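You operate a simulated robot arm through the tools that you are given. There is no shell and no other tool.

Carry out the task below with a simulated robot arm. There is one attempt and no reset: what you move stays moved.

## Task
Press the white bush from the mat into the tube, stop on 2.
Fine: leave the slide out and the lever up.
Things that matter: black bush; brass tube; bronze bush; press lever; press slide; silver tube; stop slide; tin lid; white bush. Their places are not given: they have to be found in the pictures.

The check looks at the end state, three seconds after you hand in, the way a careful person would. Anything else that was tipped, shoved, dropped, spilled or broken makes it a failure.

## Robot
A 6-joint arm with a two-finger gripper, fixed in place. Base frame: the origin is on the floor under the middle of its stand, x ahead of it, y to its left, z up. Units: cm, rad, N and s.
It reaches about 163.7 cm from its shoulder. Its first joint turns from -2.897 to 2.897 rad. Payload 3.43 kg.
Tool frame: the origin (TCP) lies between the finger pads and is the grasp point; the fingertips stand 2 cm ahead of it; z points along the fingers, y is the line along which they close. The gripper opens to 19 cm; its body begins 24.8 cm behind the TCP.
Orientation is told as [roll, pitch, yaw] about the base's x, y, z axes, in that order, counted from this pose: with the fingers straight down and closing along the base's y, the tool's x points along the base's -x, its y along +y and its z along -z.

## Interface
- The arm moves only by the tool drive_tool. Its argument "plan" is a list that holds one entry, the list of rows, each a list of 7 numbers: the shift along the base's x, y, z in units of 25 mm (1.0 is 25 mm), then the turn, a rotation vector about the base's x, y, z in units of 6 degrees (1.0 is 6 degrees), then the finger opening in cm, from 0 to 19. In form: [[[x, y, z, wx, wy, wz, grip], ...]]. A call has 1 to 20 rows; each row shifts and turns the commanded pose from where the row before left it. A call with a number of a shift or a turn outside -1 to 1 is refused whole. Rows are played at 5 a second. More than 5 cm and 0.15 rad between two rows, or a gripper value outside its range, and nothing of the call is played. A pose out of reach is approached as far as the arm can. The call stops where the force on the tool passes 70 N (or 10 N more than at its start, if that is more) or the arm is blocked; 0.2 s more then pass. The fingers move at their own pace (about 4.5 cm/s each) and stop on an object; they squeeze with about 34 N. The grip force told is the motor's: it shows also when the fingers shut on nothing. Time passes only in rows, and 0.2 s behind the last, so rows that do not move let the fingers close. The reply holds the time, the measured pose of the TCP, the force on the tool along the base axes, the opening and the grip force, in the units named above and with some noise, with the torque about the TCP (base axes, N m) and any sound that the robot's microphone picked up.
- Cameras (640 x 400 px; columns grow to the right, rows downward): "scene" is fixed at [38.73, 49.45, 167.2]; the picture's right is [-0.55, -0.84, 0.00], its down [-0.65, 0.43, -0.63] and it looks along [0.53, -0.35, -0.77] (base axes); focal length 340 px, centre (320, 200). "wrist" rides on the gripper at [7, -0.8, -28.8] in the tool frame; the picture's right is [0.12, 0.99, 0.00], its down [-0.96, 0.12, -0.25] and it looks along [-0.25, 0.03, 0.97] (tool axes); focal length 261 px, centre (320, 200).
- camera(camera): a new picture of that camera. It takes no simulated time.
- slide_trunk(by): slides the trunk up (or, below 0, down) by that many cm; the arm rides with it, the base frame stays. It gives what a move gives, with no picture.
- probe_pixels(camera, pixels): there is no depth. For up to 12 entries [column, row, z] of the newest picture of that camera ("zoom" is the newest enlarged one), the place [x, y] in the base frame at which the ray of that pixel passes the height z, good to about 0.2 cm, but the place of the scene camera against the robot may be out by one fixed shift of up to 1.8 cm in any direction. It takes no simulated time.
- enlarge(camera, box): a new picture of the part [left, top, right, bottom] of that camera's present view, enlarged. It takes no simulated time.
- hand_in(): hands the job in; it is judged then, once.

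Open the gripper and draw the arm clear of the work before you hand the job in, unless the task says otherwise.

The tools are called by a JSON object that holds its "name" and its "arguments". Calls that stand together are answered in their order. drive_tool: Moves the arm, as the interface text tells. Its arguments: {"type":"object","properties":{"plan":{"type":"array","items":{"type":"array","items":{"type":"array","items":{"type":"number"}}}}},"required":["plan"]} The other tools are called the same way: slide_trunk (by) moves the trunk up or down; camera (camera) takes a picture; probe_pixels (camera, pixels) gives the place at which the rays of pixels pass given heights; enlarge (camera, box) takes an enlarged picture of a part of a camera's view; hand_in () hands the job in.

At the start:

```text
time: 0.0
position: [58.35, 8.05, 134.7]
tool_rot: [0.0, -0.001, 0.0]
wrist_force: [0.1, -1.6, 0.5]
ft_torque: [0.0, 0.01, 0.01]
width: 19.0
grip_force: 0.0
trunk travel left (down, up): [-17.5, 6.5]
```

scene: 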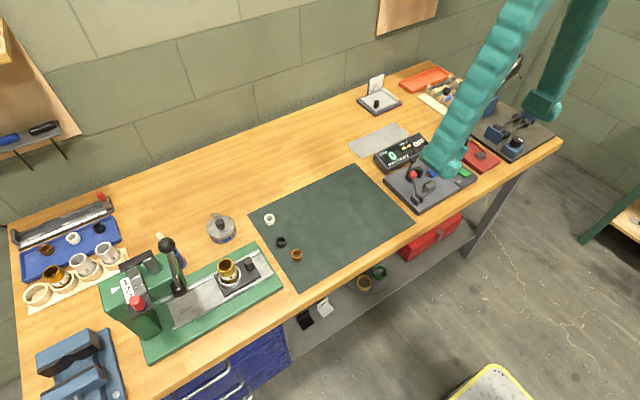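
wrist: 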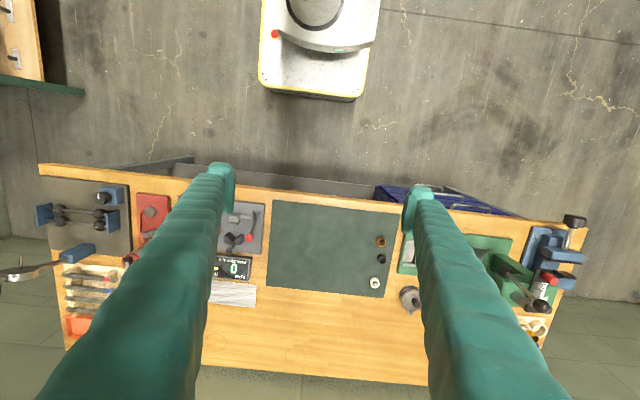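

The scene shows the press at the left (lever at about (168,245), slide at (235,275)) and three bushes on the mat near (270,218), (281,242), (296,255). I enlarge these parts for detail.

{"name": "enlarge", "arguments": {"camera": "scene", "box": [90, 200, 330, 360]}}

{"name": "enlarge", "arguments": {"camera": "scene", "box": [90, 225, 210, 345]}}

{"name": "enlarge", "arguments": {"camera": "scene", "box": [190, 195, 320, 300]}}

{"name": "enlarge", "arguments": {"camera": "scene", "box": [10, 190, 140, 310]}}

```text
2.50 times, centred on (210, 280) of scene
```

zoom: 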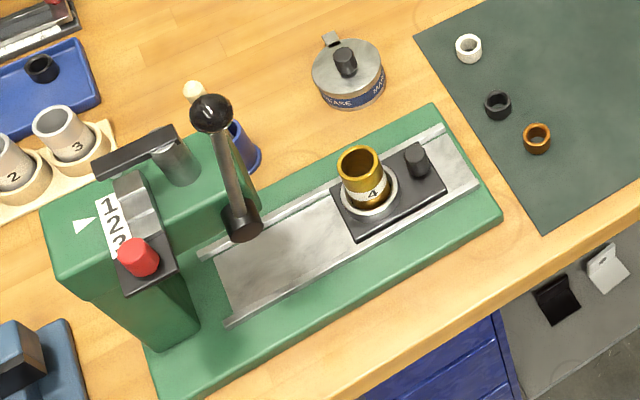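

```text
3.33 times, centred on (150, 285) of scene
```

zoom: 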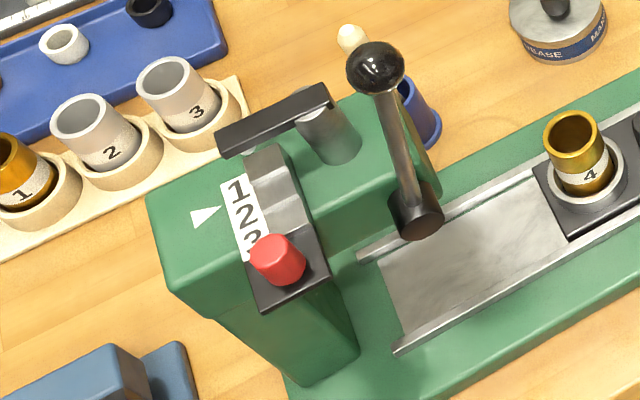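

```text
3.81 times, centred on (255, 248) of scene
```

zoom: 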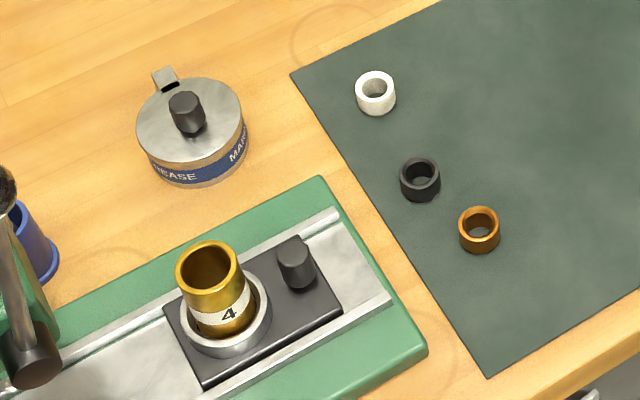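

```text
3.33 times, centred on (75, 250) of scene
```

zoom: 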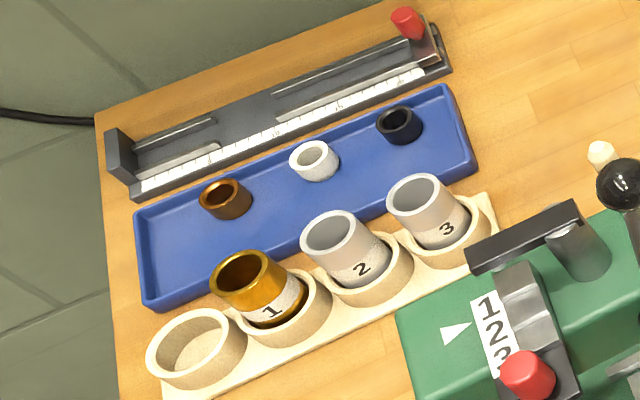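

The stop slide's scale near (135,290) seems to have the arrow at about 2; the slide is out with brass tube 4 in its nest. I probe several points in both cameras to triangulate heights.

{"name": "probe_pixels", "arguments": {"camera": "scene", "pixels": [[270, 218, 80], [270, 218, 90], [270, 218, 100], [281, 242, 90], [296, 255, 90], [250, 213, 90], [345, 166, 90], [320, 288, 90], [413, 224, 90]]}}

{"name": "probe_pixels", "arguments": {"camera": "wrist", "pixels": [[375, 284, 80], [375, 284, 90], [375, 284, 100], [381, 258, 90], [380, 242, 90], [383, 298, 90], [266, 290, 90], [273, 200, 90], [403, 213, 90]]}}

{"name": "enlarge", "arguments": {"camera": "wrist", "box": [340, 190, 600, 350]}}

```text
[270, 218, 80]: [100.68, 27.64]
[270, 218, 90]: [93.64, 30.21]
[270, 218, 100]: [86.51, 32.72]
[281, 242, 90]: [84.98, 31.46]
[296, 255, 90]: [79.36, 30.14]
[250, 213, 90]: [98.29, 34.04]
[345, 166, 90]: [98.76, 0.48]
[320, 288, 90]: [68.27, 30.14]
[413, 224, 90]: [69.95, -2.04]
```

```text
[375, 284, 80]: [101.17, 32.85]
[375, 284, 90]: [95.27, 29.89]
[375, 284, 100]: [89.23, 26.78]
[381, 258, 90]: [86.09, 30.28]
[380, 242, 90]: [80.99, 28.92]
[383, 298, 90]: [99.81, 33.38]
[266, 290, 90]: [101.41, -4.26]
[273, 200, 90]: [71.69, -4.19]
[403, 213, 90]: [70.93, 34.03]
```

```text
2.46 times, centred on (470, 270) of wrist
```

zoom: 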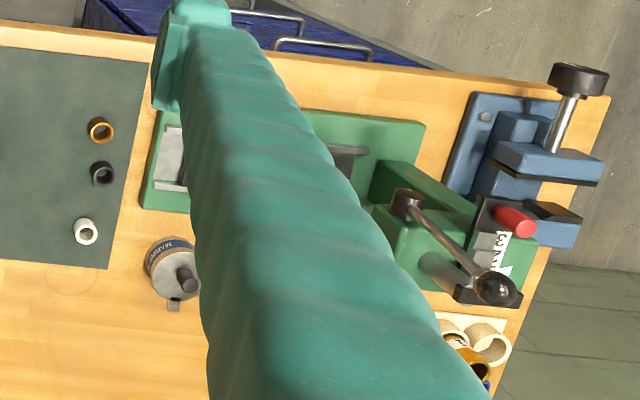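

The two views agree roughly with a bench at about z=90, but I need better height. I probe the lever knob in both views at several heights before moving the arm.

{"name": "probe_pixels", "arguments": {"camera": "scene", "pixels": [[168, 245, 110], [168, 245, 120], [168, 245, 130], [137, 303, 110], [137, 303, 120], [227, 265, 95], [227, 265, 100], [181, 291, 100], [181, 291, 110]]}}

{"name": "probe_pixels", "arguments": {"camera": "wrist", "pixels": [[541, 307, 110], [541, 307, 120], [541, 307, 130], [550, 280, 110], [550, 280, 120], [505, 271, 100], [505, 271, 110]]}}

```text
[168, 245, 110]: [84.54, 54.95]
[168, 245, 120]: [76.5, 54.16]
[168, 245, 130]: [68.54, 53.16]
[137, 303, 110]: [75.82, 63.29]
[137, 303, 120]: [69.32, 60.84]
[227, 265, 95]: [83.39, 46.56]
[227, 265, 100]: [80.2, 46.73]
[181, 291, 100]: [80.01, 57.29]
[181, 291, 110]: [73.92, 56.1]
```

```text
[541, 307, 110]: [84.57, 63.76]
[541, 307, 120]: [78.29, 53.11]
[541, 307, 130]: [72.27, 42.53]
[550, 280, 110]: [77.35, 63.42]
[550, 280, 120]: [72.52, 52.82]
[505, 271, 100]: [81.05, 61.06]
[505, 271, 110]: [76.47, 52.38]
```

The lever knob appears near (78, 54, 119), so the current height clears everything. I move the arm to about (75, 33) to look at the press from the wrist camera.

{"name": "drive_tool", "arguments": {"plan": [[[0.7, 1, 0, 0, 0, 0, 19], [0.7, 1, 0, 0, 0, 0, 19], [0.7, 1, 0, 0, 0, 0, 19], [0.7, 1, 0, 0, 0, 0, 19], [0.7, 1, 0, 0, 0, 0, 19], [0.7, 1, 0, 0, 0, 0, 19], [0.7, 1, 0, 0, 0, 0, 19], [0.7, 1, 0, 0, 0, 0, 19], [0.7, 1, 0, 0, 0, 0, 19], [0.7, 1, 0, 0, 0, 0, 19], [0, 0, 0, 0, 0, 0, 19]]]}}

{"name": "camera", "arguments": {"camera": "wrist"}}

{"name": "camera", "arguments": {"camera": "scene"}}

```text
time: 2.4
position: [73.9, 32.18, 128.77]
tool_rot: [0.001, -0.006, -0.002]
wrist_force: [1.1, 0.3, -0.2]
ft_torque: [-0.04, 0.04, 0.02]
width: 18.96
grip_force: 0.0
out of reach, approached as far as the arm can: row 3, 4, 5, 6, 7, 8, 9, 10
trunk travel left (down, up): [-17.5, 6.5]
```

```text
taken
```

wrist: 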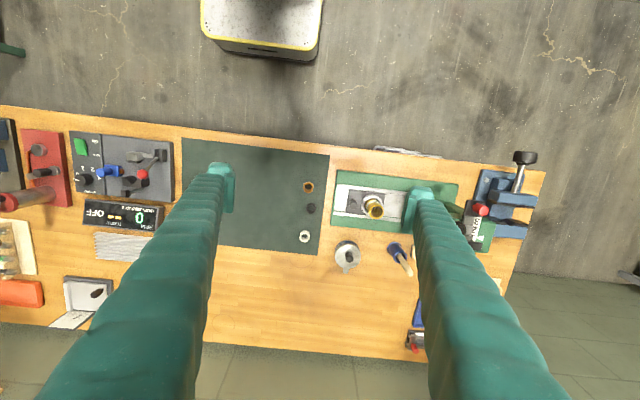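

```text
taken
```

scene: 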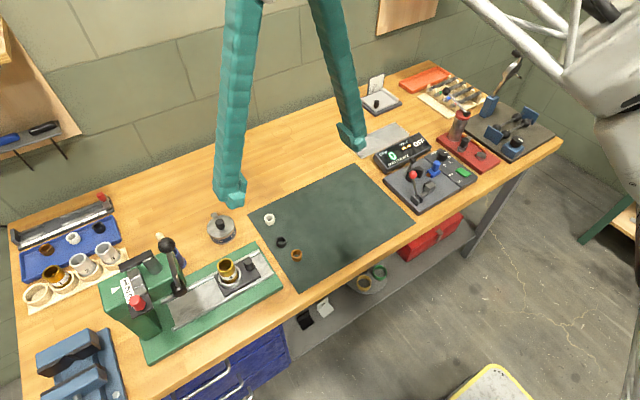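

The arm now stands at (73.9, 32.2, 128.8), reach-limited; the white bush shows at about (304,236) in the wrist picture. I probe the same points to fix the heights, and enlarge the press part.

{"name": "probe_pixels", "arguments": {"camera": "wrist", "pixels": [[304, 236, 80], [304, 236, 90], [311, 208, 90], [308, 187, 90], [329, 156, 90], [318, 255, 90], [182, 138, 90], [373, 206, 90], [373, 206, 100], [481, 210, 100], [481, 210, 110], [346, 257, 90]]}}

{"name": "enlarge", "arguments": {"camera": "wrist", "box": [280, 140, 440, 280]}}

{"name": "enlarge", "arguments": {"camera": "wrist", "box": [400, 140, 560, 280]}}

```text
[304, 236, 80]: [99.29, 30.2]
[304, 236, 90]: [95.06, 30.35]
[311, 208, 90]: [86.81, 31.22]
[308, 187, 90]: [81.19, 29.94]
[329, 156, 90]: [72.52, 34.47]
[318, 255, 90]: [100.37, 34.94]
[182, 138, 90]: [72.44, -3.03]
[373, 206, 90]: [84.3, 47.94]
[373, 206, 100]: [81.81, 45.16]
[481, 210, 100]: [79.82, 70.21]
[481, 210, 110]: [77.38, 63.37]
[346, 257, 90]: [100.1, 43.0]
```

```text
2.86 times, centred on (360, 210) of wrist
```

zoom: 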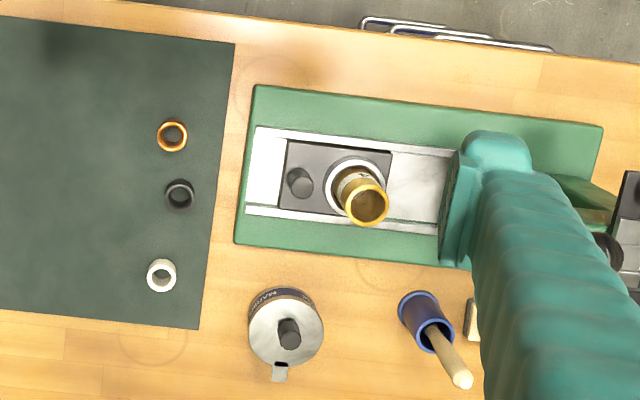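

```text
2.86 times, centred on (480, 210) of wrist
```

zoom: 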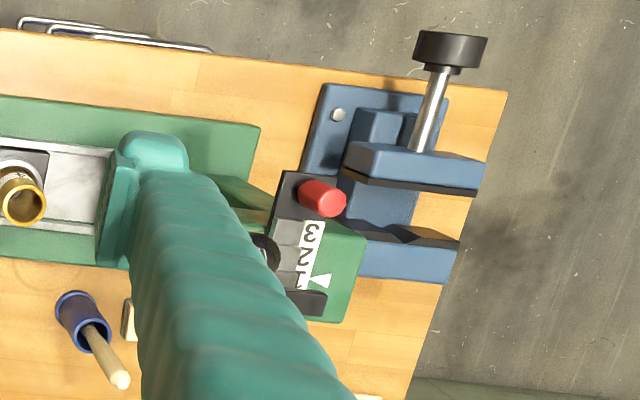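

The stop scale in this view reads 3-2-1 with the arrow close to 1, so I need a closer look. I enlarge the stop slide as far as possible in the scene view.

{"name": "enlarge", "arguments": {"camera": "scene", "box": [100, 270, 160, 320]}}

{"name": "enlarge", "arguments": {"camera": "wrist", "box": [450, 180, 510, 230]}}

{"name": "enlarge", "arguments": {"camera": "scene", "box": [205, 245, 285, 310]}}

```text
8.00 times, centred on (130, 295) of scene
```

zoom: 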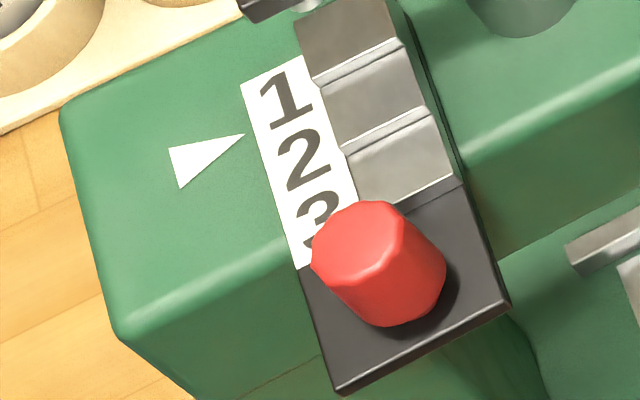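

```text
8.00 times, centred on (480, 205) of wrist
```

zoom: 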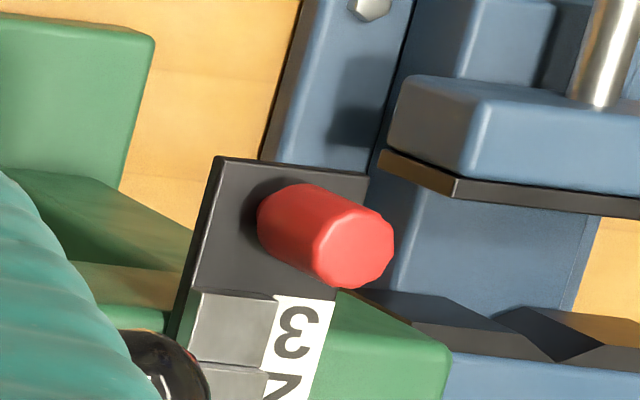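

```text
6.15 times, centred on (245, 278) of scene
```

zoom: 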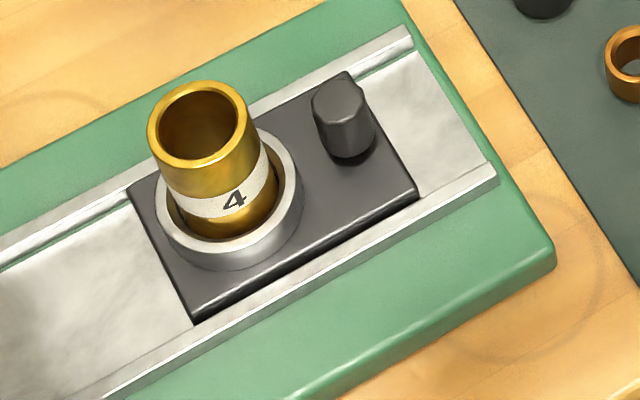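

The stop slide is a stepped block whose arrow points near 1, so it has to be pushed one step toward the back. Next I look closely at the lever hub and press head in the scene view.

{"name": "enlarge", "arguments": {"camera": "scene", "box": [145, 230, 225, 310]}}

{"name": "enlarge", "arguments": {"camera": "scene", "box": [95, 240, 195, 345]}}

{"name": "enlarge", "arguments": {"camera": "scene", "box": [255, 205, 315, 265]}}

```text
5.00 times, centred on (185, 270) of scene
```

zoom: 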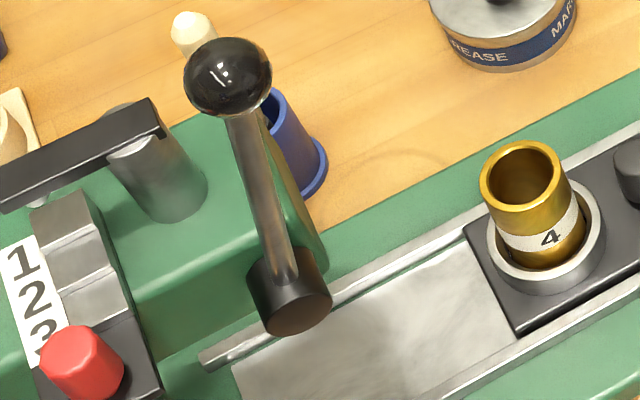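

```text
3.81 times, centred on (145, 292) of scene
```

zoom: 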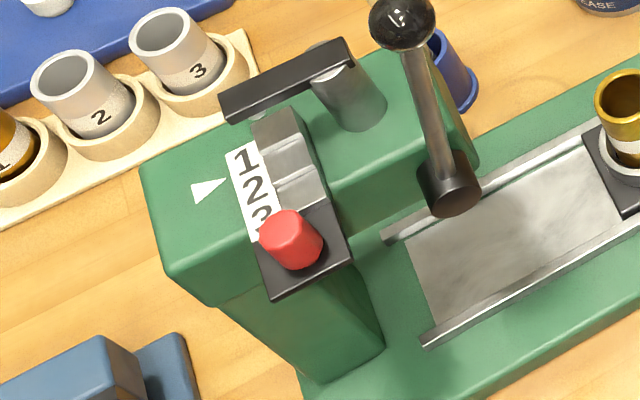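

```text
6.67 times, centred on (285, 235) of scene
```

zoom: 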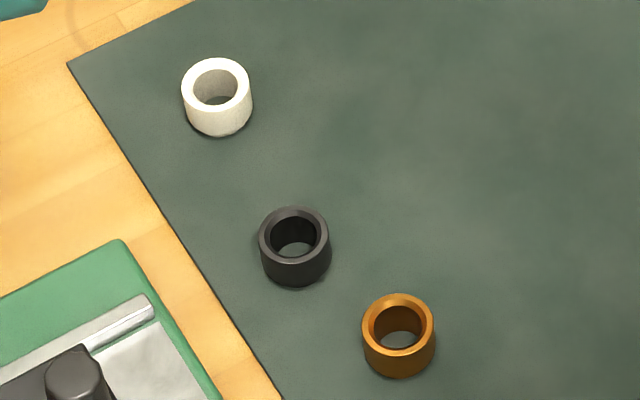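

The hub sticks out of the head's front face with the lever swinging in the y-z plane, and the ram's cross arm ends above the stepped block. I zoom on the fingertips to learn their size before going near things.

{"name": "enlarge", "arguments": {"camera": "scene", "box": [200, 100, 300, 220]}}

{"name": "enlarge", "arguments": {"camera": "wrist", "box": [180, 140, 260, 230]}}

{"name": "enlarge", "arguments": {"camera": "wrist", "box": [390, 170, 470, 250]}}

```text
3.33 times, centred on (250, 160) of scene
```

zoom: 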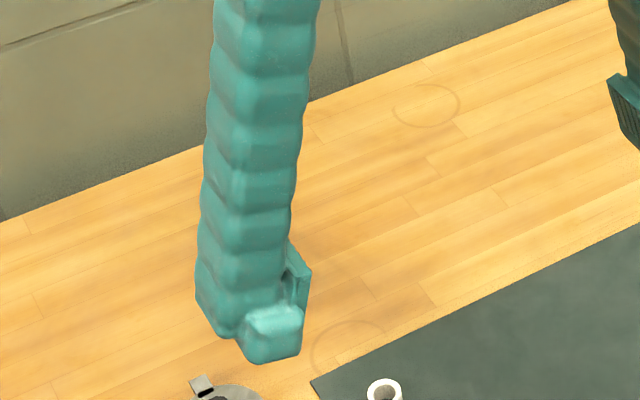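

```text
4.44 times, centred on (220, 185) of wrist
```

zoom: 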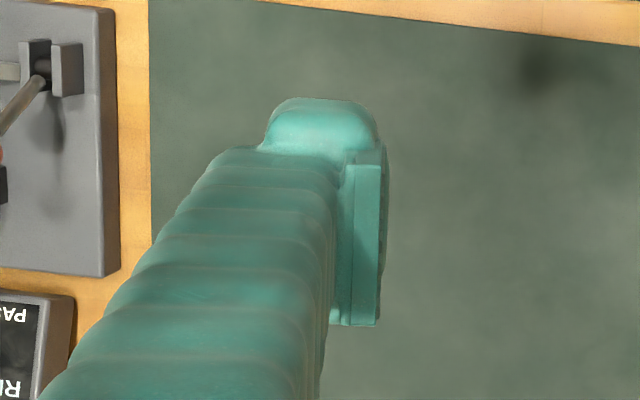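

```text
5.00 times, centred on (430, 210) of wrist
```

zoom: 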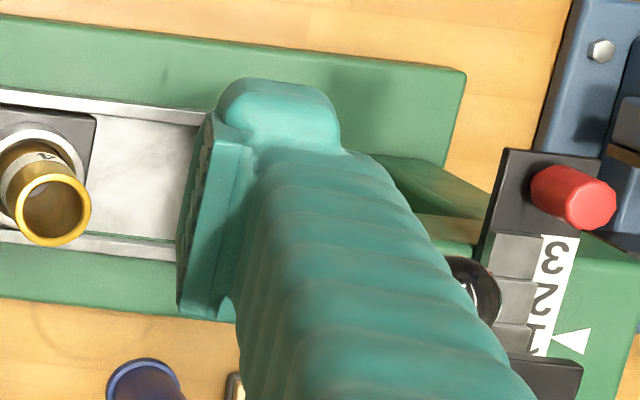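

The finger pads are about 4.6 cm wide and 4 cm tall, with 3 cm thick fingers. I raise the trunk for head room before taking survey pictures over the press.

{"name": "slide_trunk", "arguments": {"by": 6.4}}

```text
time: 3.4
position: [73.79, 32.08, 135.17]
tool_rot: [0.005, -0.007, -0.001]
wrist_force: [-0.8, -0.4, -0.9]
ft_torque: [0.01, 0.01, 0.02]
width: 19.01
grip_force: 0.0
trunk travel left (down, up): [-23.9, 0.1]
```

Trunk is up and the TCP is at z=135. I turn the tool by +90° so the camera looks toward +y at the press, and move to about (70, 42, 130).

{"name": "drive_tool", "arguments": {"plan": [[[-0.1, 0.25, -0.13, 0, 0, 1, 19], [-0.1, 0.25, -0.13, 0, 0, 1, 19], [-0.1, 0.25, -0.13, 0, 0, 1, 19], [-0.1, 0.25, -0.13, 0, 0, 1, 19], [-0.1, 0.25, -0.13, 0, 0, 1, 19], [-0.1, 0.25, -0.13, 0, 0, 1, 19], [-0.1, 0.25, -0.13, 0, 0, 1, 19], [-0.1, 0.25, -0.13, 0, 0, 1, 19], [-0.1, 0.25, -0.13, 0, 0, 1, 19], [-0.1, 0.25, -0.13, 0, 0, 1, 19], [-0.1, 0.25, -0.13, 0, 0, 1, 19], [-0.1, 0.25, -0.13, 0, 0, 1, 19], [-0.1, 0.25, -0.13, 0, 0, 1, 19], [-0.1, 0.25, -0.13, 0, 0, 1, 19], [-0.1, 0.25, -0.13, 0, 0, 1, 19], [0, 0, 0, 0, 0, 0, 19]]]}}

{"name": "camera", "arguments": {"camera": "wrist"}}

```text
time: 6.8
position: [70.15, 41.56, 130.53]
tool_rot: [0.003, -0.006, 1.572]
wrist_force: [0.7, -0.3, 0.2]
ft_torque: [0.01, 0.0, -0.03]
width: 18.99
grip_force: 0.1
trunk travel left (down, up): [-23.9, 0.1]
```

```text
taken
```

wrist: 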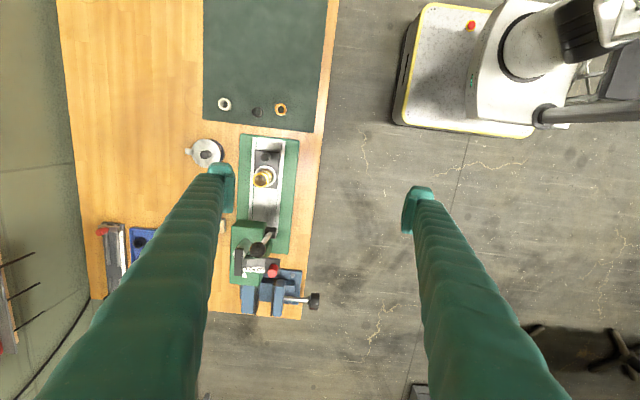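

Now the whole press shows between rows 130 and 310, columns 225–310. I enlarge it and probe.

{"name": "enlarge", "arguments": {"camera": "wrist", "box": [220, 215, 330, 325]}}

{"name": "enlarge", "arguments": {"camera": "wrist", "box": [220, 130, 320, 220]}}

{"name": "enlarge", "arguments": {"camera": "wrist", "box": [225, 245, 285, 295]}}

```text
3.64 times, centred on (275, 270) of wrist
```

zoom: 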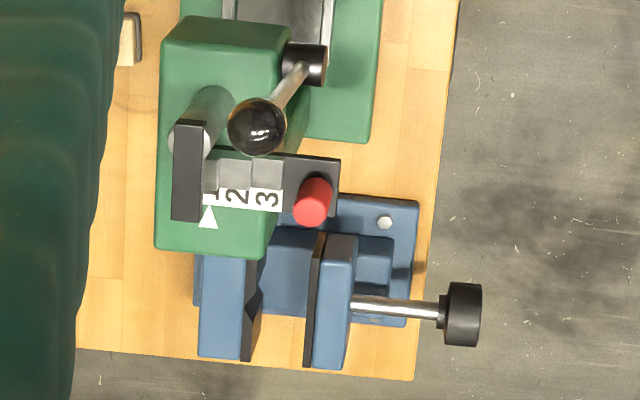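

```text
4.44 times, centred on (270, 175) of wrist
```

zoom: 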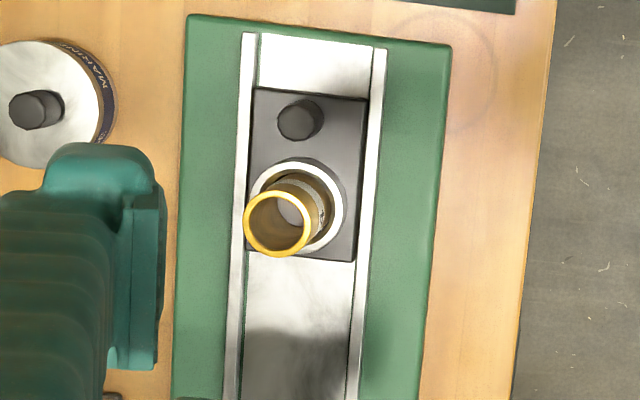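

```text
8.00 times, centred on (255, 270) of wrist
```

zoom: 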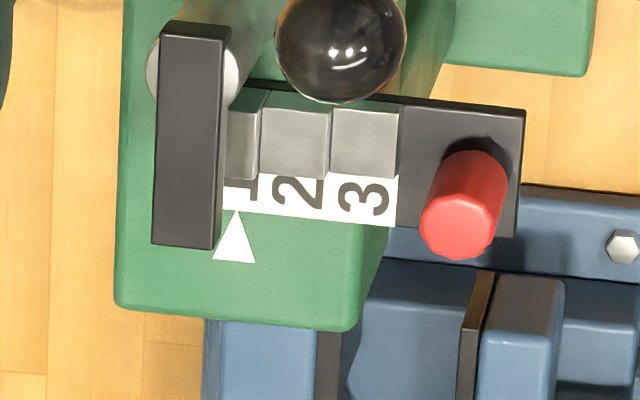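

The arrow clearly points at 1, so the stop slide has to move one pitch in +x (left in this picture). I probe the stop slide points in the newest zoom at candidate heights.

{"name": "probe_pixels", "arguments": {"camera": "zoom", "pixels": [[239, 212, 105], [239, 212, 110], [245, 190, 105], [299, 192, 105], [364, 196, 105], [458, 232, 105], [458, 232, 110], [340, 45, 115], [340, 45, 120], [187, 245, 110], [187, 245, 115], [520, 170, 105]]}}

{"name": "probe_pixels", "arguments": {"camera": "wrist", "pixels": [[224, 104, 90], [224, 104, 88], [262, 180, 95], [262, 180, 100], [267, 157, 92], [267, 157, 95], [259, 233, 105], [259, 233, 100], [204, 121, 88], [313, 131, 88], [205, 152, 92], [205, 152, 95]]}}

```text
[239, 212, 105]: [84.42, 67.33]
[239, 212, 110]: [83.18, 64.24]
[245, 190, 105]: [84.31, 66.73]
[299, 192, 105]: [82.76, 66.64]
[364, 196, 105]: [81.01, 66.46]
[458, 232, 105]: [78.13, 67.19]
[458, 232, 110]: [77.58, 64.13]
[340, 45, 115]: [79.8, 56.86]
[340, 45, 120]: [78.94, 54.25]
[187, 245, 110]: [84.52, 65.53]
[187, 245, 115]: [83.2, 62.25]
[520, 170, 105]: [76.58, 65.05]
```

```text
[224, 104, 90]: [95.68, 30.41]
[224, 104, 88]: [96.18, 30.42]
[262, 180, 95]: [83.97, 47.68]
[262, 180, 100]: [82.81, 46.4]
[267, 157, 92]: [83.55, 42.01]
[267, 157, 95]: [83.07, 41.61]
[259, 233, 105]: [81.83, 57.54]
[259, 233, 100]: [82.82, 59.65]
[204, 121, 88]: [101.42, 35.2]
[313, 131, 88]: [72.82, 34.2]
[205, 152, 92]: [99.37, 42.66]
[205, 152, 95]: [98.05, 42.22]
```

Triangulation so far is weak, so I go closer: TCP to about (85, 36, 108), clear of the lever knob at y≈54, to view tube, slide knob and bushes near.

{"name": "drive_tool", "arguments": {"plan": [[[0.66, -0.25, -1, 0, 0, 0, 19], [0.66, -0.25, -1, 0, 0, 0, 19], [0.66, -0.25, -1, 0, 0, 0, 19], [0.66, -0.25, -1, 0, 0, 0, 19], [0.66, -0.25, -1, 0, 0, 0, 19], [0.66, -0.25, -1, 0, 0, 0, 19], [0.66, -0.25, -1, 0, 0, 0, 19], [0.66, -0.25, -1, 0, 0, 0, 19], [0.66, -0.25, -1, 0, 0, 0, 19], [0, 0, 0, 0, 0, 0, 19], [0, 0, 0, 0, 0, 0, 19]]]}}

{"name": "camera", "arguments": {"camera": "wrist"}}

```text
time: 9.2
position: [84.99, 36.0, 107.96]
tool_rot: [0.005, -0.007, 1.57]
wrist_force: [-0.8, 0.0, -0.5]
ft_torque: [-0.02, -0.01, -0.02]
width: 19.0
grip_force: 0.0
trunk travel left (down, up): [-23.9, 0.1]
```

```text
taken
```

wrist: 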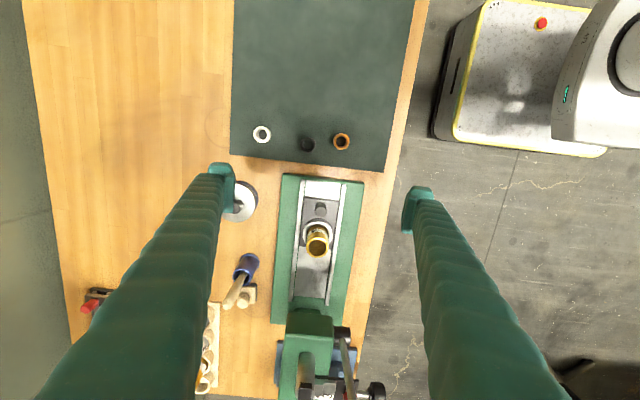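

The white bush is at (262,134), tube at (316,242), slide knob at (320,208). I enlarge both areas for exact pixels.

{"name": "enlarge", "arguments": {"camera": "wrist", "box": [240, 110, 360, 185]}}

{"name": "enlarge", "arguments": {"camera": "wrist", "box": [270, 300, 390, 400]}}

{"name": "enlarge", "arguments": {"camera": "wrist", "box": [270, 165, 370, 275]}}

```text
5.33 times, centred on (300, 148) of wrist
```

zoom: 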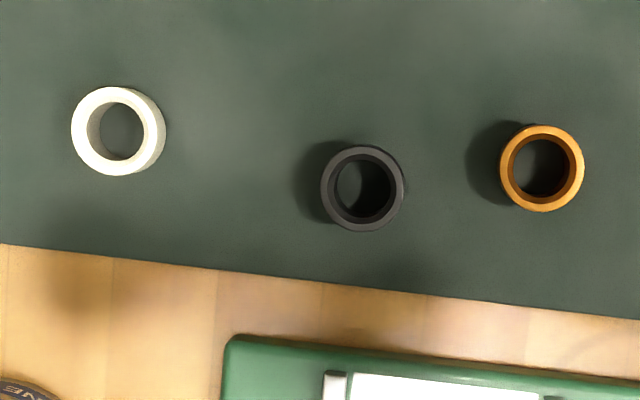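

```text
4.00 times, centred on (330, 350) of wrist
```

zoom: 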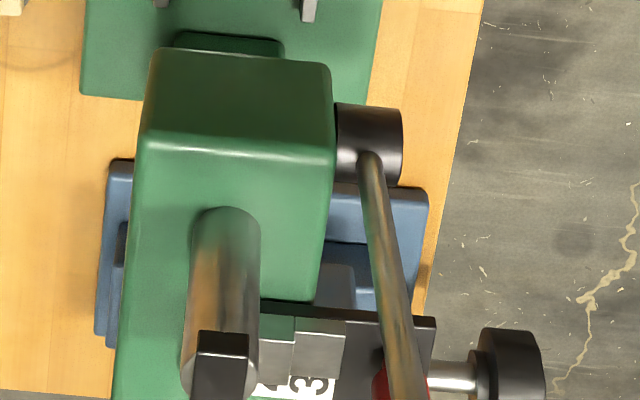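

```text
3.64 times, centred on (320, 220) of wrist
```

zoom: 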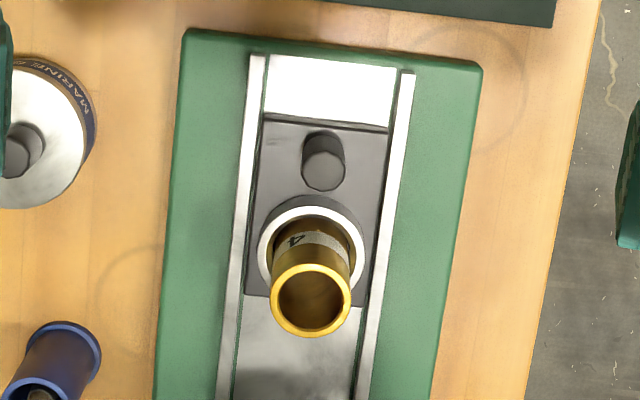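

I convert zoom pixels to full wrist pixels (white bush top (261.5,135), tube rim (317.8,247.5), slide knob top (320.8,211.2), hub (342,336)) and probe them at two heights each.

{"name": "probe_pixels", "arguments": {"camera": "wrist", "pixels": [[261.5, 135, 86], [261.5, 135, 90], [317.8, 247.5, 95], [317.8, 247.5, 100], [320.8, 211.2, 92], [320.8, 211.2, 96], [342.2, 336.2, 100], [342.2, 336.2, 105], [306, 144, 90], [341.5, 141, 90], [232, 154, 86], [232, 154, 90]]}}

{"name": "camera", "arguments": {"camera": "scene"}}

```text
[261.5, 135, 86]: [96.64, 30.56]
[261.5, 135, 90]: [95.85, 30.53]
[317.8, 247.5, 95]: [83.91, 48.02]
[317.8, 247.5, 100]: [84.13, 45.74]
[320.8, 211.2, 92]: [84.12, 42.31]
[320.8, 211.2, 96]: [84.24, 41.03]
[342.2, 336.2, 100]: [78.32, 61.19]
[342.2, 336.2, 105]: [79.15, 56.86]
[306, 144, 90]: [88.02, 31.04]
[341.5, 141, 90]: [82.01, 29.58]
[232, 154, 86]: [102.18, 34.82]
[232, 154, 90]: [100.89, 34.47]
```

```text
taken
```

scene: 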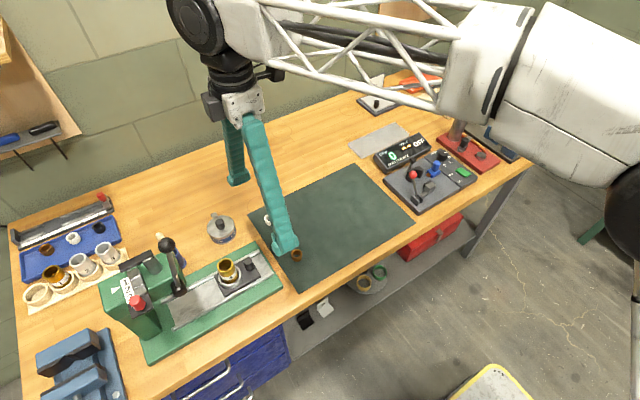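

Tube rim triangulates to about (84.0, 47.3, 96.6) and the slide knob to (84.0, 41.9, 93). I now probe stop-slide and lever points in the fresh scene picture to get their heights.

{"name": "enlarge", "arguments": {"camera": "scene", "box": [100, 230, 200, 330]}}

{"name": "probe_pixels", "arguments": {"camera": "scene", "pixels": [[226, 265.3, 96.6], [134.4, 300.6, 105], [134.4, 300.6, 110], [120.6, 286.9, 105], [120.6, 286.9, 110], [125.4, 281.9, 105], [127.9, 290, 105], [167.5, 245, 115], [167.5, 245, 120], [269.6, 217.6, 88], [105, 348, 98], [98, 345, 100]]}}

```text
4.00 times, centred on (150, 280) of scene
```

zoom: 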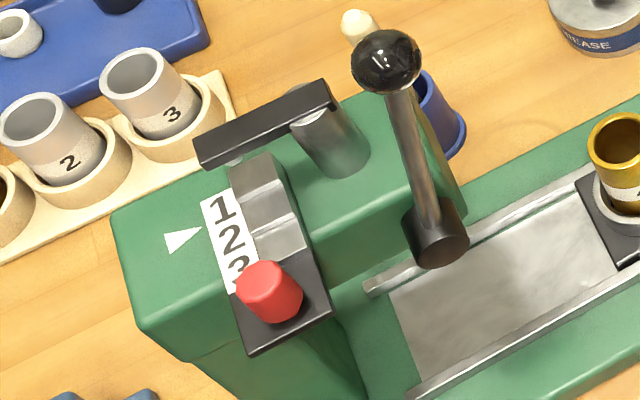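

```text
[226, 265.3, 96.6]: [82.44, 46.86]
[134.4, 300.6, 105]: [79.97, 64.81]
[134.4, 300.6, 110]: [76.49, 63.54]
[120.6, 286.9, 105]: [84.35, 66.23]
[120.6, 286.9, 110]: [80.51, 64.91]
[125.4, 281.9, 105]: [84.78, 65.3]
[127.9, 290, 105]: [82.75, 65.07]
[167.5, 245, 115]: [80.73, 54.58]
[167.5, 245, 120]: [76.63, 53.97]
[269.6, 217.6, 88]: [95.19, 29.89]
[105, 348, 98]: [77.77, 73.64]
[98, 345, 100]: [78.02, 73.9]
```

Corrected estimates: red stop knob top at about (77.6, 63.8, 110.6), lever knob at (79.0, 54.5, 119.2), hub at (79.2, 57.0, 104.8). I probe the head's front edge, the ram base and rail heights in the current wrist picture.

{"name": "probe_pixels", "arguments": {"camera": "wrist", "pixels": [[308, 335.5, 107.3], [287, 315, 95], [287, 315, 98], [307, 356, 107.3], [333, 338, 107.3], [290, 333, 107.3], [305, 394, 112], [316, 226, 92], [316, 226, 90], [304, 181, 90], [340, 184, 90], [318, 196, 90]]}}

{"name": "enlarge", "arguments": {"camera": "wrist", "box": [280, 170, 360, 240]}}

{"name": "enlarge", "arguments": {"camera": "wrist", "box": [270, 280, 370, 360]}}

```text
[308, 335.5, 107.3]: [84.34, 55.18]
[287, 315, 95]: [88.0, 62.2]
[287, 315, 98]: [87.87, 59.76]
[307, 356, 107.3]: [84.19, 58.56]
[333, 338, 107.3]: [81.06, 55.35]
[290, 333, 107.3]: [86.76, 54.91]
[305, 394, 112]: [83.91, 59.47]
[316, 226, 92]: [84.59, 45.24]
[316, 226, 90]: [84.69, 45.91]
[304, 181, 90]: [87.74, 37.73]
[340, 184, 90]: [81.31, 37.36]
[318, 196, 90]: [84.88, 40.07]
```

```text
5.71 times, centred on (320, 205) of wrist
```

zoom: 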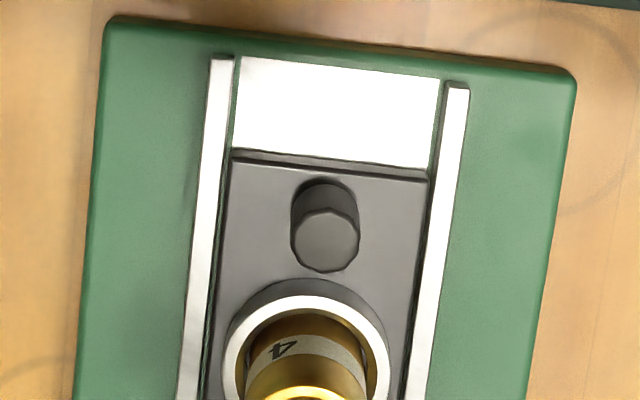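

```text
5.00 times, centred on (320, 320) of wrist
```

zoom: 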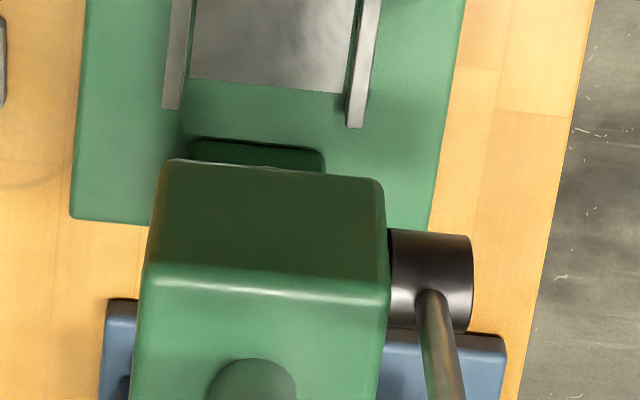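

The head's front face is at y≈55.2 and the ram at about (84.1, 59), so the slide travel is around 11.5 cm. I start with the stop: close the fingers, go to x=69 then along to y=63.8 at z=116, in front of the red knob.

{"name": "drive_tool", "arguments": {"plan": [[[-0.8, 0, 0.4, 0, 0, 0, 0], [-0.8, 0, 0.4, 0, 0, 0, 0], [-0.8, 0, 0.4, 0, 0, 0, 0], [-0.8, 0, 0.4, 0, 0, 0, 0], [-0.8, 0, 0.4, 0, 0, 0, 0], [-0.8, 0, 0.4, 0, 0, 0, 0], [-0.8, 0, 0.4, 0, 0, 0, 0], [-0.8, 0, 0.4, 0, 0, 0, 0], [0, 0.927, 0, 0, 0, 0, 0], [0, 0.927, 0, 0, 0, 0, 0], [0, 0.927, 0, 0, 0, 0, 0], [0, 0.927, 0, 0, 0, 0, 0], [0, 0.927, 0, 0, 0, 0, 0], [0, 0.927, 0, 0, 0, 0, 0], [0, 0.927, 0, 0, 0, 0, 0], [0, 0.927, 0, 0, 0, 0, 0], [0, 0.927, 0, 0, 0, 0, 0], [0, 0.927, 0, 0, 0, 0, 0], [0, 0.927, 0, 0, 0, 0, 0], [0, 0.927, 0, 0, 0, 0, 0]]]}}

{"name": "camera", "arguments": {"camera": "scene"}}

{"name": "camera", "arguments": {"camera": "wrist"}}

```text
time: 13.4
position: [68.98, 63.87, 115.91]
tool_rot: [0.004, -0.008, 1.569]
wrist_force: [-0.6, -0.7, -0.5]
ft_torque: [0.06, 0.0, -0.04]
width: 0.0
grip_force: 34.3
trunk travel left (down, up): [-23.9, 0.1]
```

```text
taken
```

scene: 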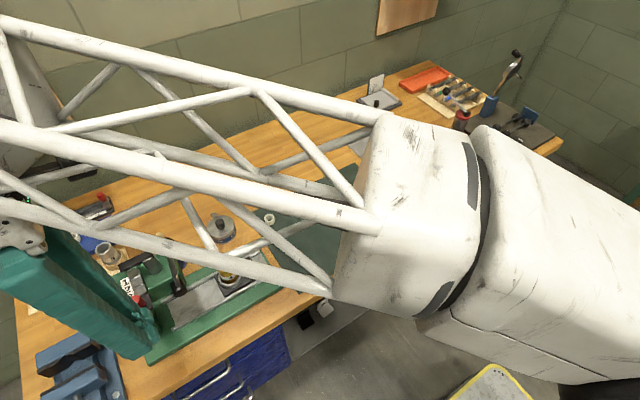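

```text
taken
```

wrist: 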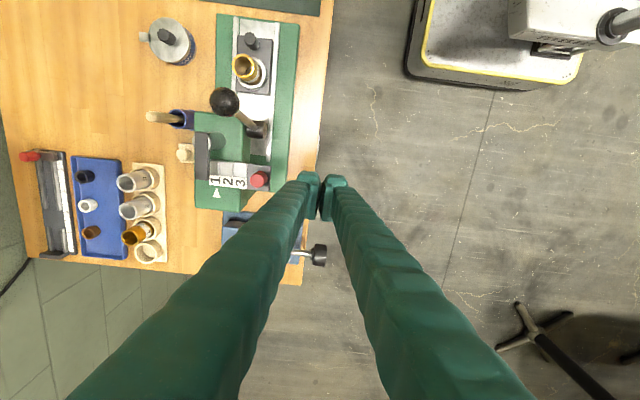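

The closed fingertips are at (321,195) and the red knob at (259,180). I zoom to refine the red knob's place and the arrow.

{"name": "enlarge", "arguments": {"camera": "wrist", "box": [190, 140, 290, 220]}}

{"name": "enlarge", "arguments": {"camera": "wrist", "box": [240, 150, 360, 230]}}

{"name": "probe_pixels", "arguments": {"camera": "wrist", "pixels": [[259, 180, 110.6], [259, 180, 108], [216, 190, 107.3], [215, 181, 107.7], [228, 182, 107.7], [240, 183, 107.7], [308, 195, 113.9], [230, 208, 107.3]]}}

```text
5.00 times, centred on (240, 180) of wrist
```

zoom: 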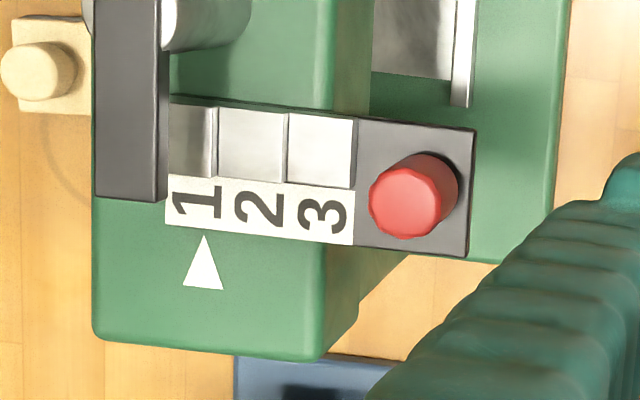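

```text
5.00 times, centred on (300, 190) of wrist
```

zoom: 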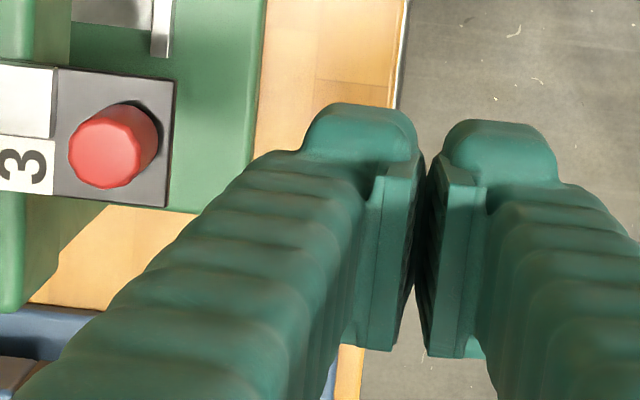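

```text
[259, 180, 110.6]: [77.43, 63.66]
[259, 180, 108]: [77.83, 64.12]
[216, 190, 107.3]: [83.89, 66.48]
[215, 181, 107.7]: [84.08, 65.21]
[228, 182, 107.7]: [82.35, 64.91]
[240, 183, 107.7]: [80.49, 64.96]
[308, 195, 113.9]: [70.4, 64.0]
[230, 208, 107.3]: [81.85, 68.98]
```

Red knob top is at about (77.8, 63.85, 110.6) and the scale pitch about 1.8 cm. I descend to z≈110.3 in front of the knob and approach to just before contact.

{"name": "drive_tool", "arguments": {"plan": [[[0, 0, -0.56, 0, 0, 0, 0], [0, 0, -0.56, 0, 0, 0, 0], [0, 0, -0.56, 0, 0, 0, 0], [0, 0, -0.56, 0, 0, 0, 0], [0.45, 0, 0, 0, 0, 0, 0], [0.45, 0, 0, 0, 0, 0, 0], [0.45, 0, 0, 0, 0, 0, 0], [0.45, 0, 0, 0, 0, 0, 0], [0, 0, 0, 0, 0, 0, 0]]]}}

{"name": "enlarge", "arguments": {"camera": "wrist", "box": [240, 130, 360, 230]}}

```text
time: 15.4
position: [73.49, 63.73, 110.41]
tool_rot: [0.003, -0.005, 1.573]
wrist_force: [-2.8, -0.5, -1.6]
ft_torque: [-0.02, 0.0, 0.0]
width: 0.01
grip_force: 34.3
trunk travel left (down, up): [-23.9, 0.1]
```

```text
4.00 times, centred on (300, 180) of wrist
```

zoom: 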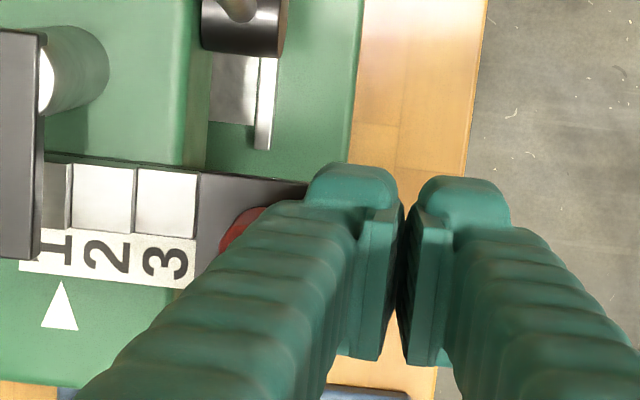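

Contact is just starting (Fx −2.8 N) and the scale has not moved yet. I push on in +x by 0.8 cm slowly and look.

{"name": "drive_tool", "arguments": {"plan": [[[0.08, 0, 0, 0, 0, 0, 0], [0.08, 0, 0, 0, 0, 0, 0], [0.08, 0, 0, 0, 0, 0, 0], [0.08, 0, 0, 0, 0, 0, 0], [0, 0, 0, 0, 0, 0, 0]]]}}

{"name": "enlarge", "arguments": {"camera": "wrist", "box": [220, 150, 320, 230]}}

```text
time: 16.6
position: [74.27, 63.87, 110.27]
tool_rot: [0.003, -0.006, 1.571]
wrist_force: [1.1, -0.8, -0.3]
ft_torque: [-0.02, -0.01, -0.02]
width: 0.01
grip_force: 33.9
trunk travel left (down, up): [-23.9, 0.1]
```

```text
5.00 times, centred on (270, 190) of wrist
```

zoom: 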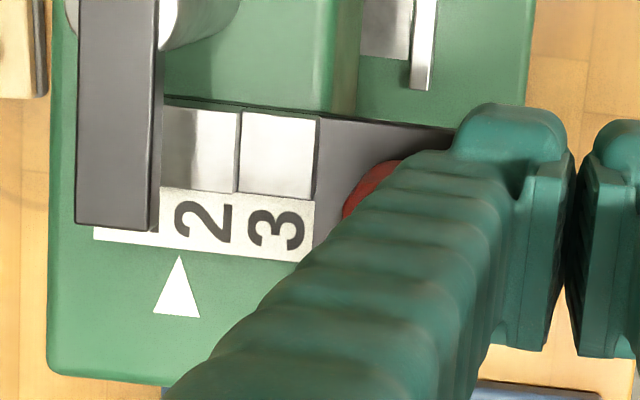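

The slide moved: arrow is now about a third of a pitch short of 2 (2 at (203,220), arrow tip (179,257)). I push about 0.55 cm more and check again.

{"name": "drive_tool", "arguments": {"plan": [[[0.07, 0, 0, 0, 0, 0, 0], [0.07, 0, 0, 0, 0, 0, 0], [0.07, 0, 0, 0, 0, 0, 0], [0, 0, 0, 0, 0, 0, 0]]]}}

{"name": "enlarge", "arguments": {"camera": "wrist", "box": [220, 150, 320, 230]}}

```text
time: 17.6
position: [74.84, 63.85, 110.32]
tool_rot: [0.004, -0.009, 1.571]
wrist_force: [0.6, 0.3, -0.3]
ft_torque: [0.05, 0.01, -0.03]
width: 0.0
grip_force: 33.9
trunk travel left (down, up): [-23.9, 0.1]
```

```text
5.00 times, centred on (270, 190) of wrist
```

zoom: 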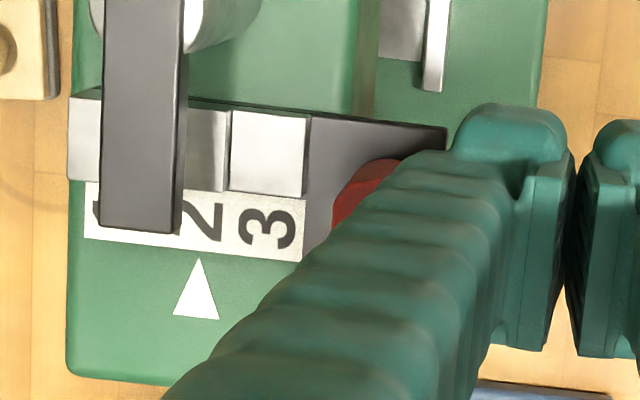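

The 2 is now centred at about x=194 with the arrow at 199, the same small parallax offset as 1 had at the start. I back off in −x and verify.

{"name": "drive_tool", "arguments": {"plan": [[[-0.5, 0, 0, 0, 0, 0, 0], [-0.8, 0, 0, 0, 0, 0, 0], [-0.8, 0, 0.8, 0, 0, 0, 0], [-0.3, 0, 1, 0, 0, 0, 0], [0, 0, 1, 0, 0, 0, 0], [0, 0, 0, 0, 0, 0, 0]]]}}

{"name": "enlarge", "arguments": {"camera": "wrist", "box": [190, 140, 290, 220]}}

{"name": "enlarge", "arguments": {"camera": "scene", "box": [90, 240, 190, 330]}}

```text
time: 19.0
position: [68.63, 63.62, 117.33]
tool_rot: [0.004, -0.007, 1.57]
wrist_force: [0.2, 0.1, -0.8]
ft_torque: [-0.04, -0.02, 0.02]
width: 0.0
grip_force: 33.9
trunk travel left (down, up): [-23.9, 0.1]
```

```text
5.00 times, centred on (240, 180) of wrist
```

zoom: 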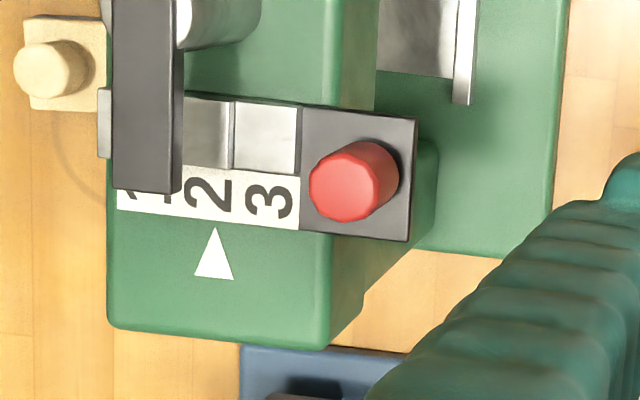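

```text
4.44 times, centred on (140, 285) of scene
```

zoom: 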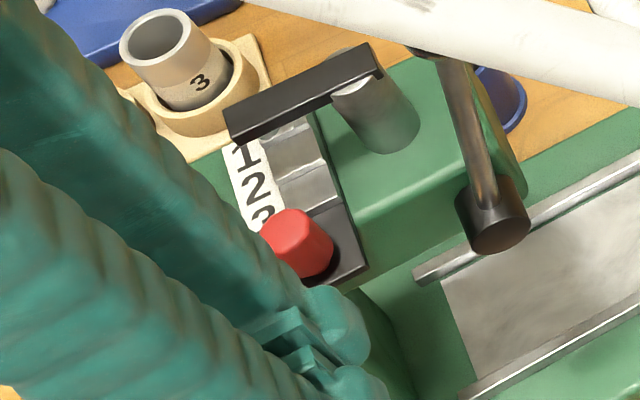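

The arrow reads 2 with the same offset as before, so the stop is set. Now I return along y at x≈68.6, then go above the white bush at about (96, 30.5) with the fingers opened to 5 cm.

{"name": "drive_tool", "arguments": {"plan": [[[0, -1, 0, 0, 0, 0, 2], [0, -1, 0, 0, 0, 0, 2], [0, -1, 0, 0, 0, 0, 2], [0, -1, 0, 0, 0, 0, 5], [0, -1, 0, 0, 0, 0, 5], [0, -1, 0, 0, 0, 0, 5], [0, -1, 0, 0, 0, 0, 5], [0, -1, 0, 0, 0, 0, 5], [0, -1, 0, 0, 0, 0, 5], [1, -1, 0, 0, 0, 0, 5], [1, -1, 0, 0, 0, 0, 5], [1, -1, -0.3, 0, 0, 0, 5], [1, -1, -0.3, 0, 0, 0, 5], [1, -0.24, -0.5, 0, 0, 0, 5], [1, 0, -0.5, 0, 0, 0, 5], [1, 0, -0.8, 0, 0, 0, 5], [1, 0, -0.8, 0, 0, 0, 5], [1, 0, -1, 0, 0, 0, 5], [1, 0, -1, 0, 0, 0, 5], [0.94, 0, -1, 0, 0, 0, 5]]]}}

{"name": "camera", "arguments": {"camera": "wrist"}}

{"name": "camera", "arguments": {"camera": "scene"}}

```text
time: 23.2
position: [96.11, 30.48, 101.98]
tool_rot: [0.002, -0.005, 1.571]
wrist_force: [-0.2, -0.9, 0.1]
ft_torque: [-0.02, -0.12, -0.01]
width: 5.02
grip_force: 0.2
trunk travel left (down, up): [-23.9, 0.1]
```

```text
taken
```

wrist: 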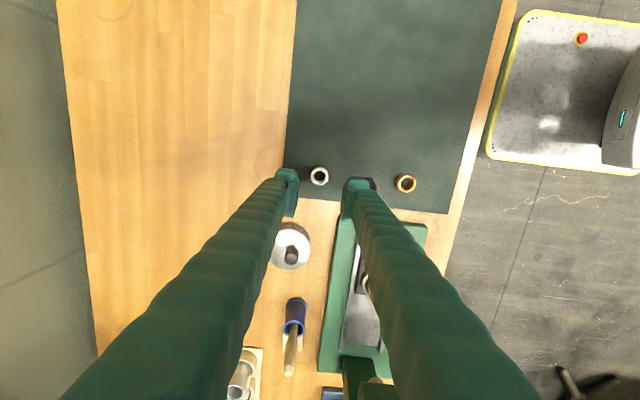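

```text
taken
```

scene: 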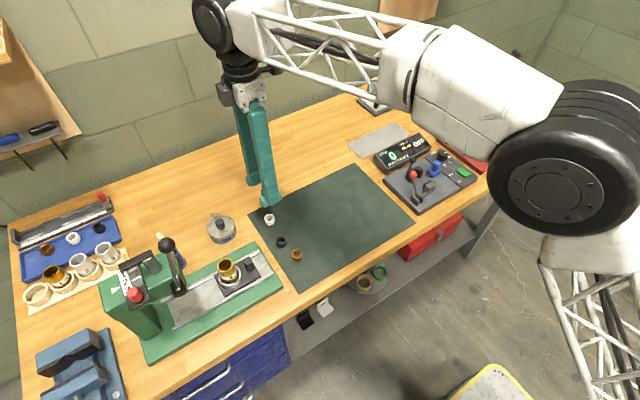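

The white bush at (320,176) lies between the open fingertips. I zoom and probe it in this view, then descend 6 cm and compare.

{"name": "enlarge", "arguments": {"camera": "wrist", "box": [280, 150, 370, 220]}}

{"name": "probe_pixels", "arguments": {"camera": "wrist", "pixels": [[319.5, 176.2, 86], [319.5, 176.2, 88], [319.5, 176.2, 90], [285, 167, 86], [285, 167, 88]]}}

{"name": "enlarge", "arguments": {"camera": "scene", "box": [240, 170, 310, 240]}}

```text
5.71 times, centred on (325, 185) of wrist
```

zoom: 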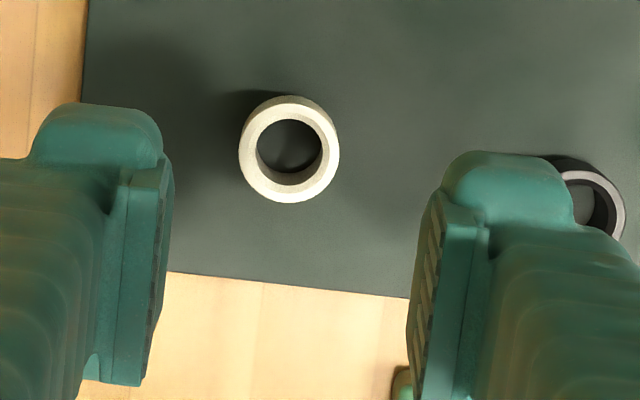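

```text
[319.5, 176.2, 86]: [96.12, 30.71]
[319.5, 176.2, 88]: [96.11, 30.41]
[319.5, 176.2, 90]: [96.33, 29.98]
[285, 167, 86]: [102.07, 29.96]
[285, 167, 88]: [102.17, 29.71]
```

```text
5.71 times, centred on (275, 205) of scene
```

zoom: 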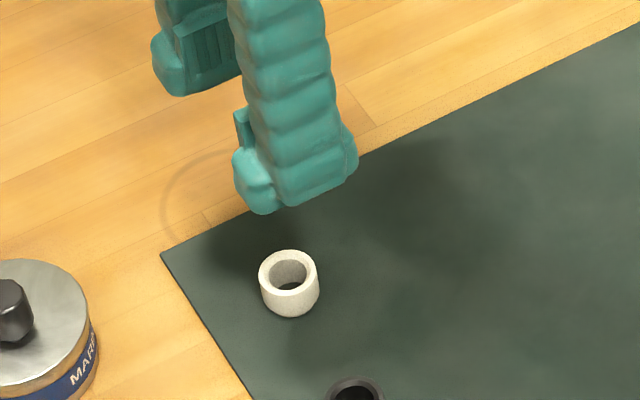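

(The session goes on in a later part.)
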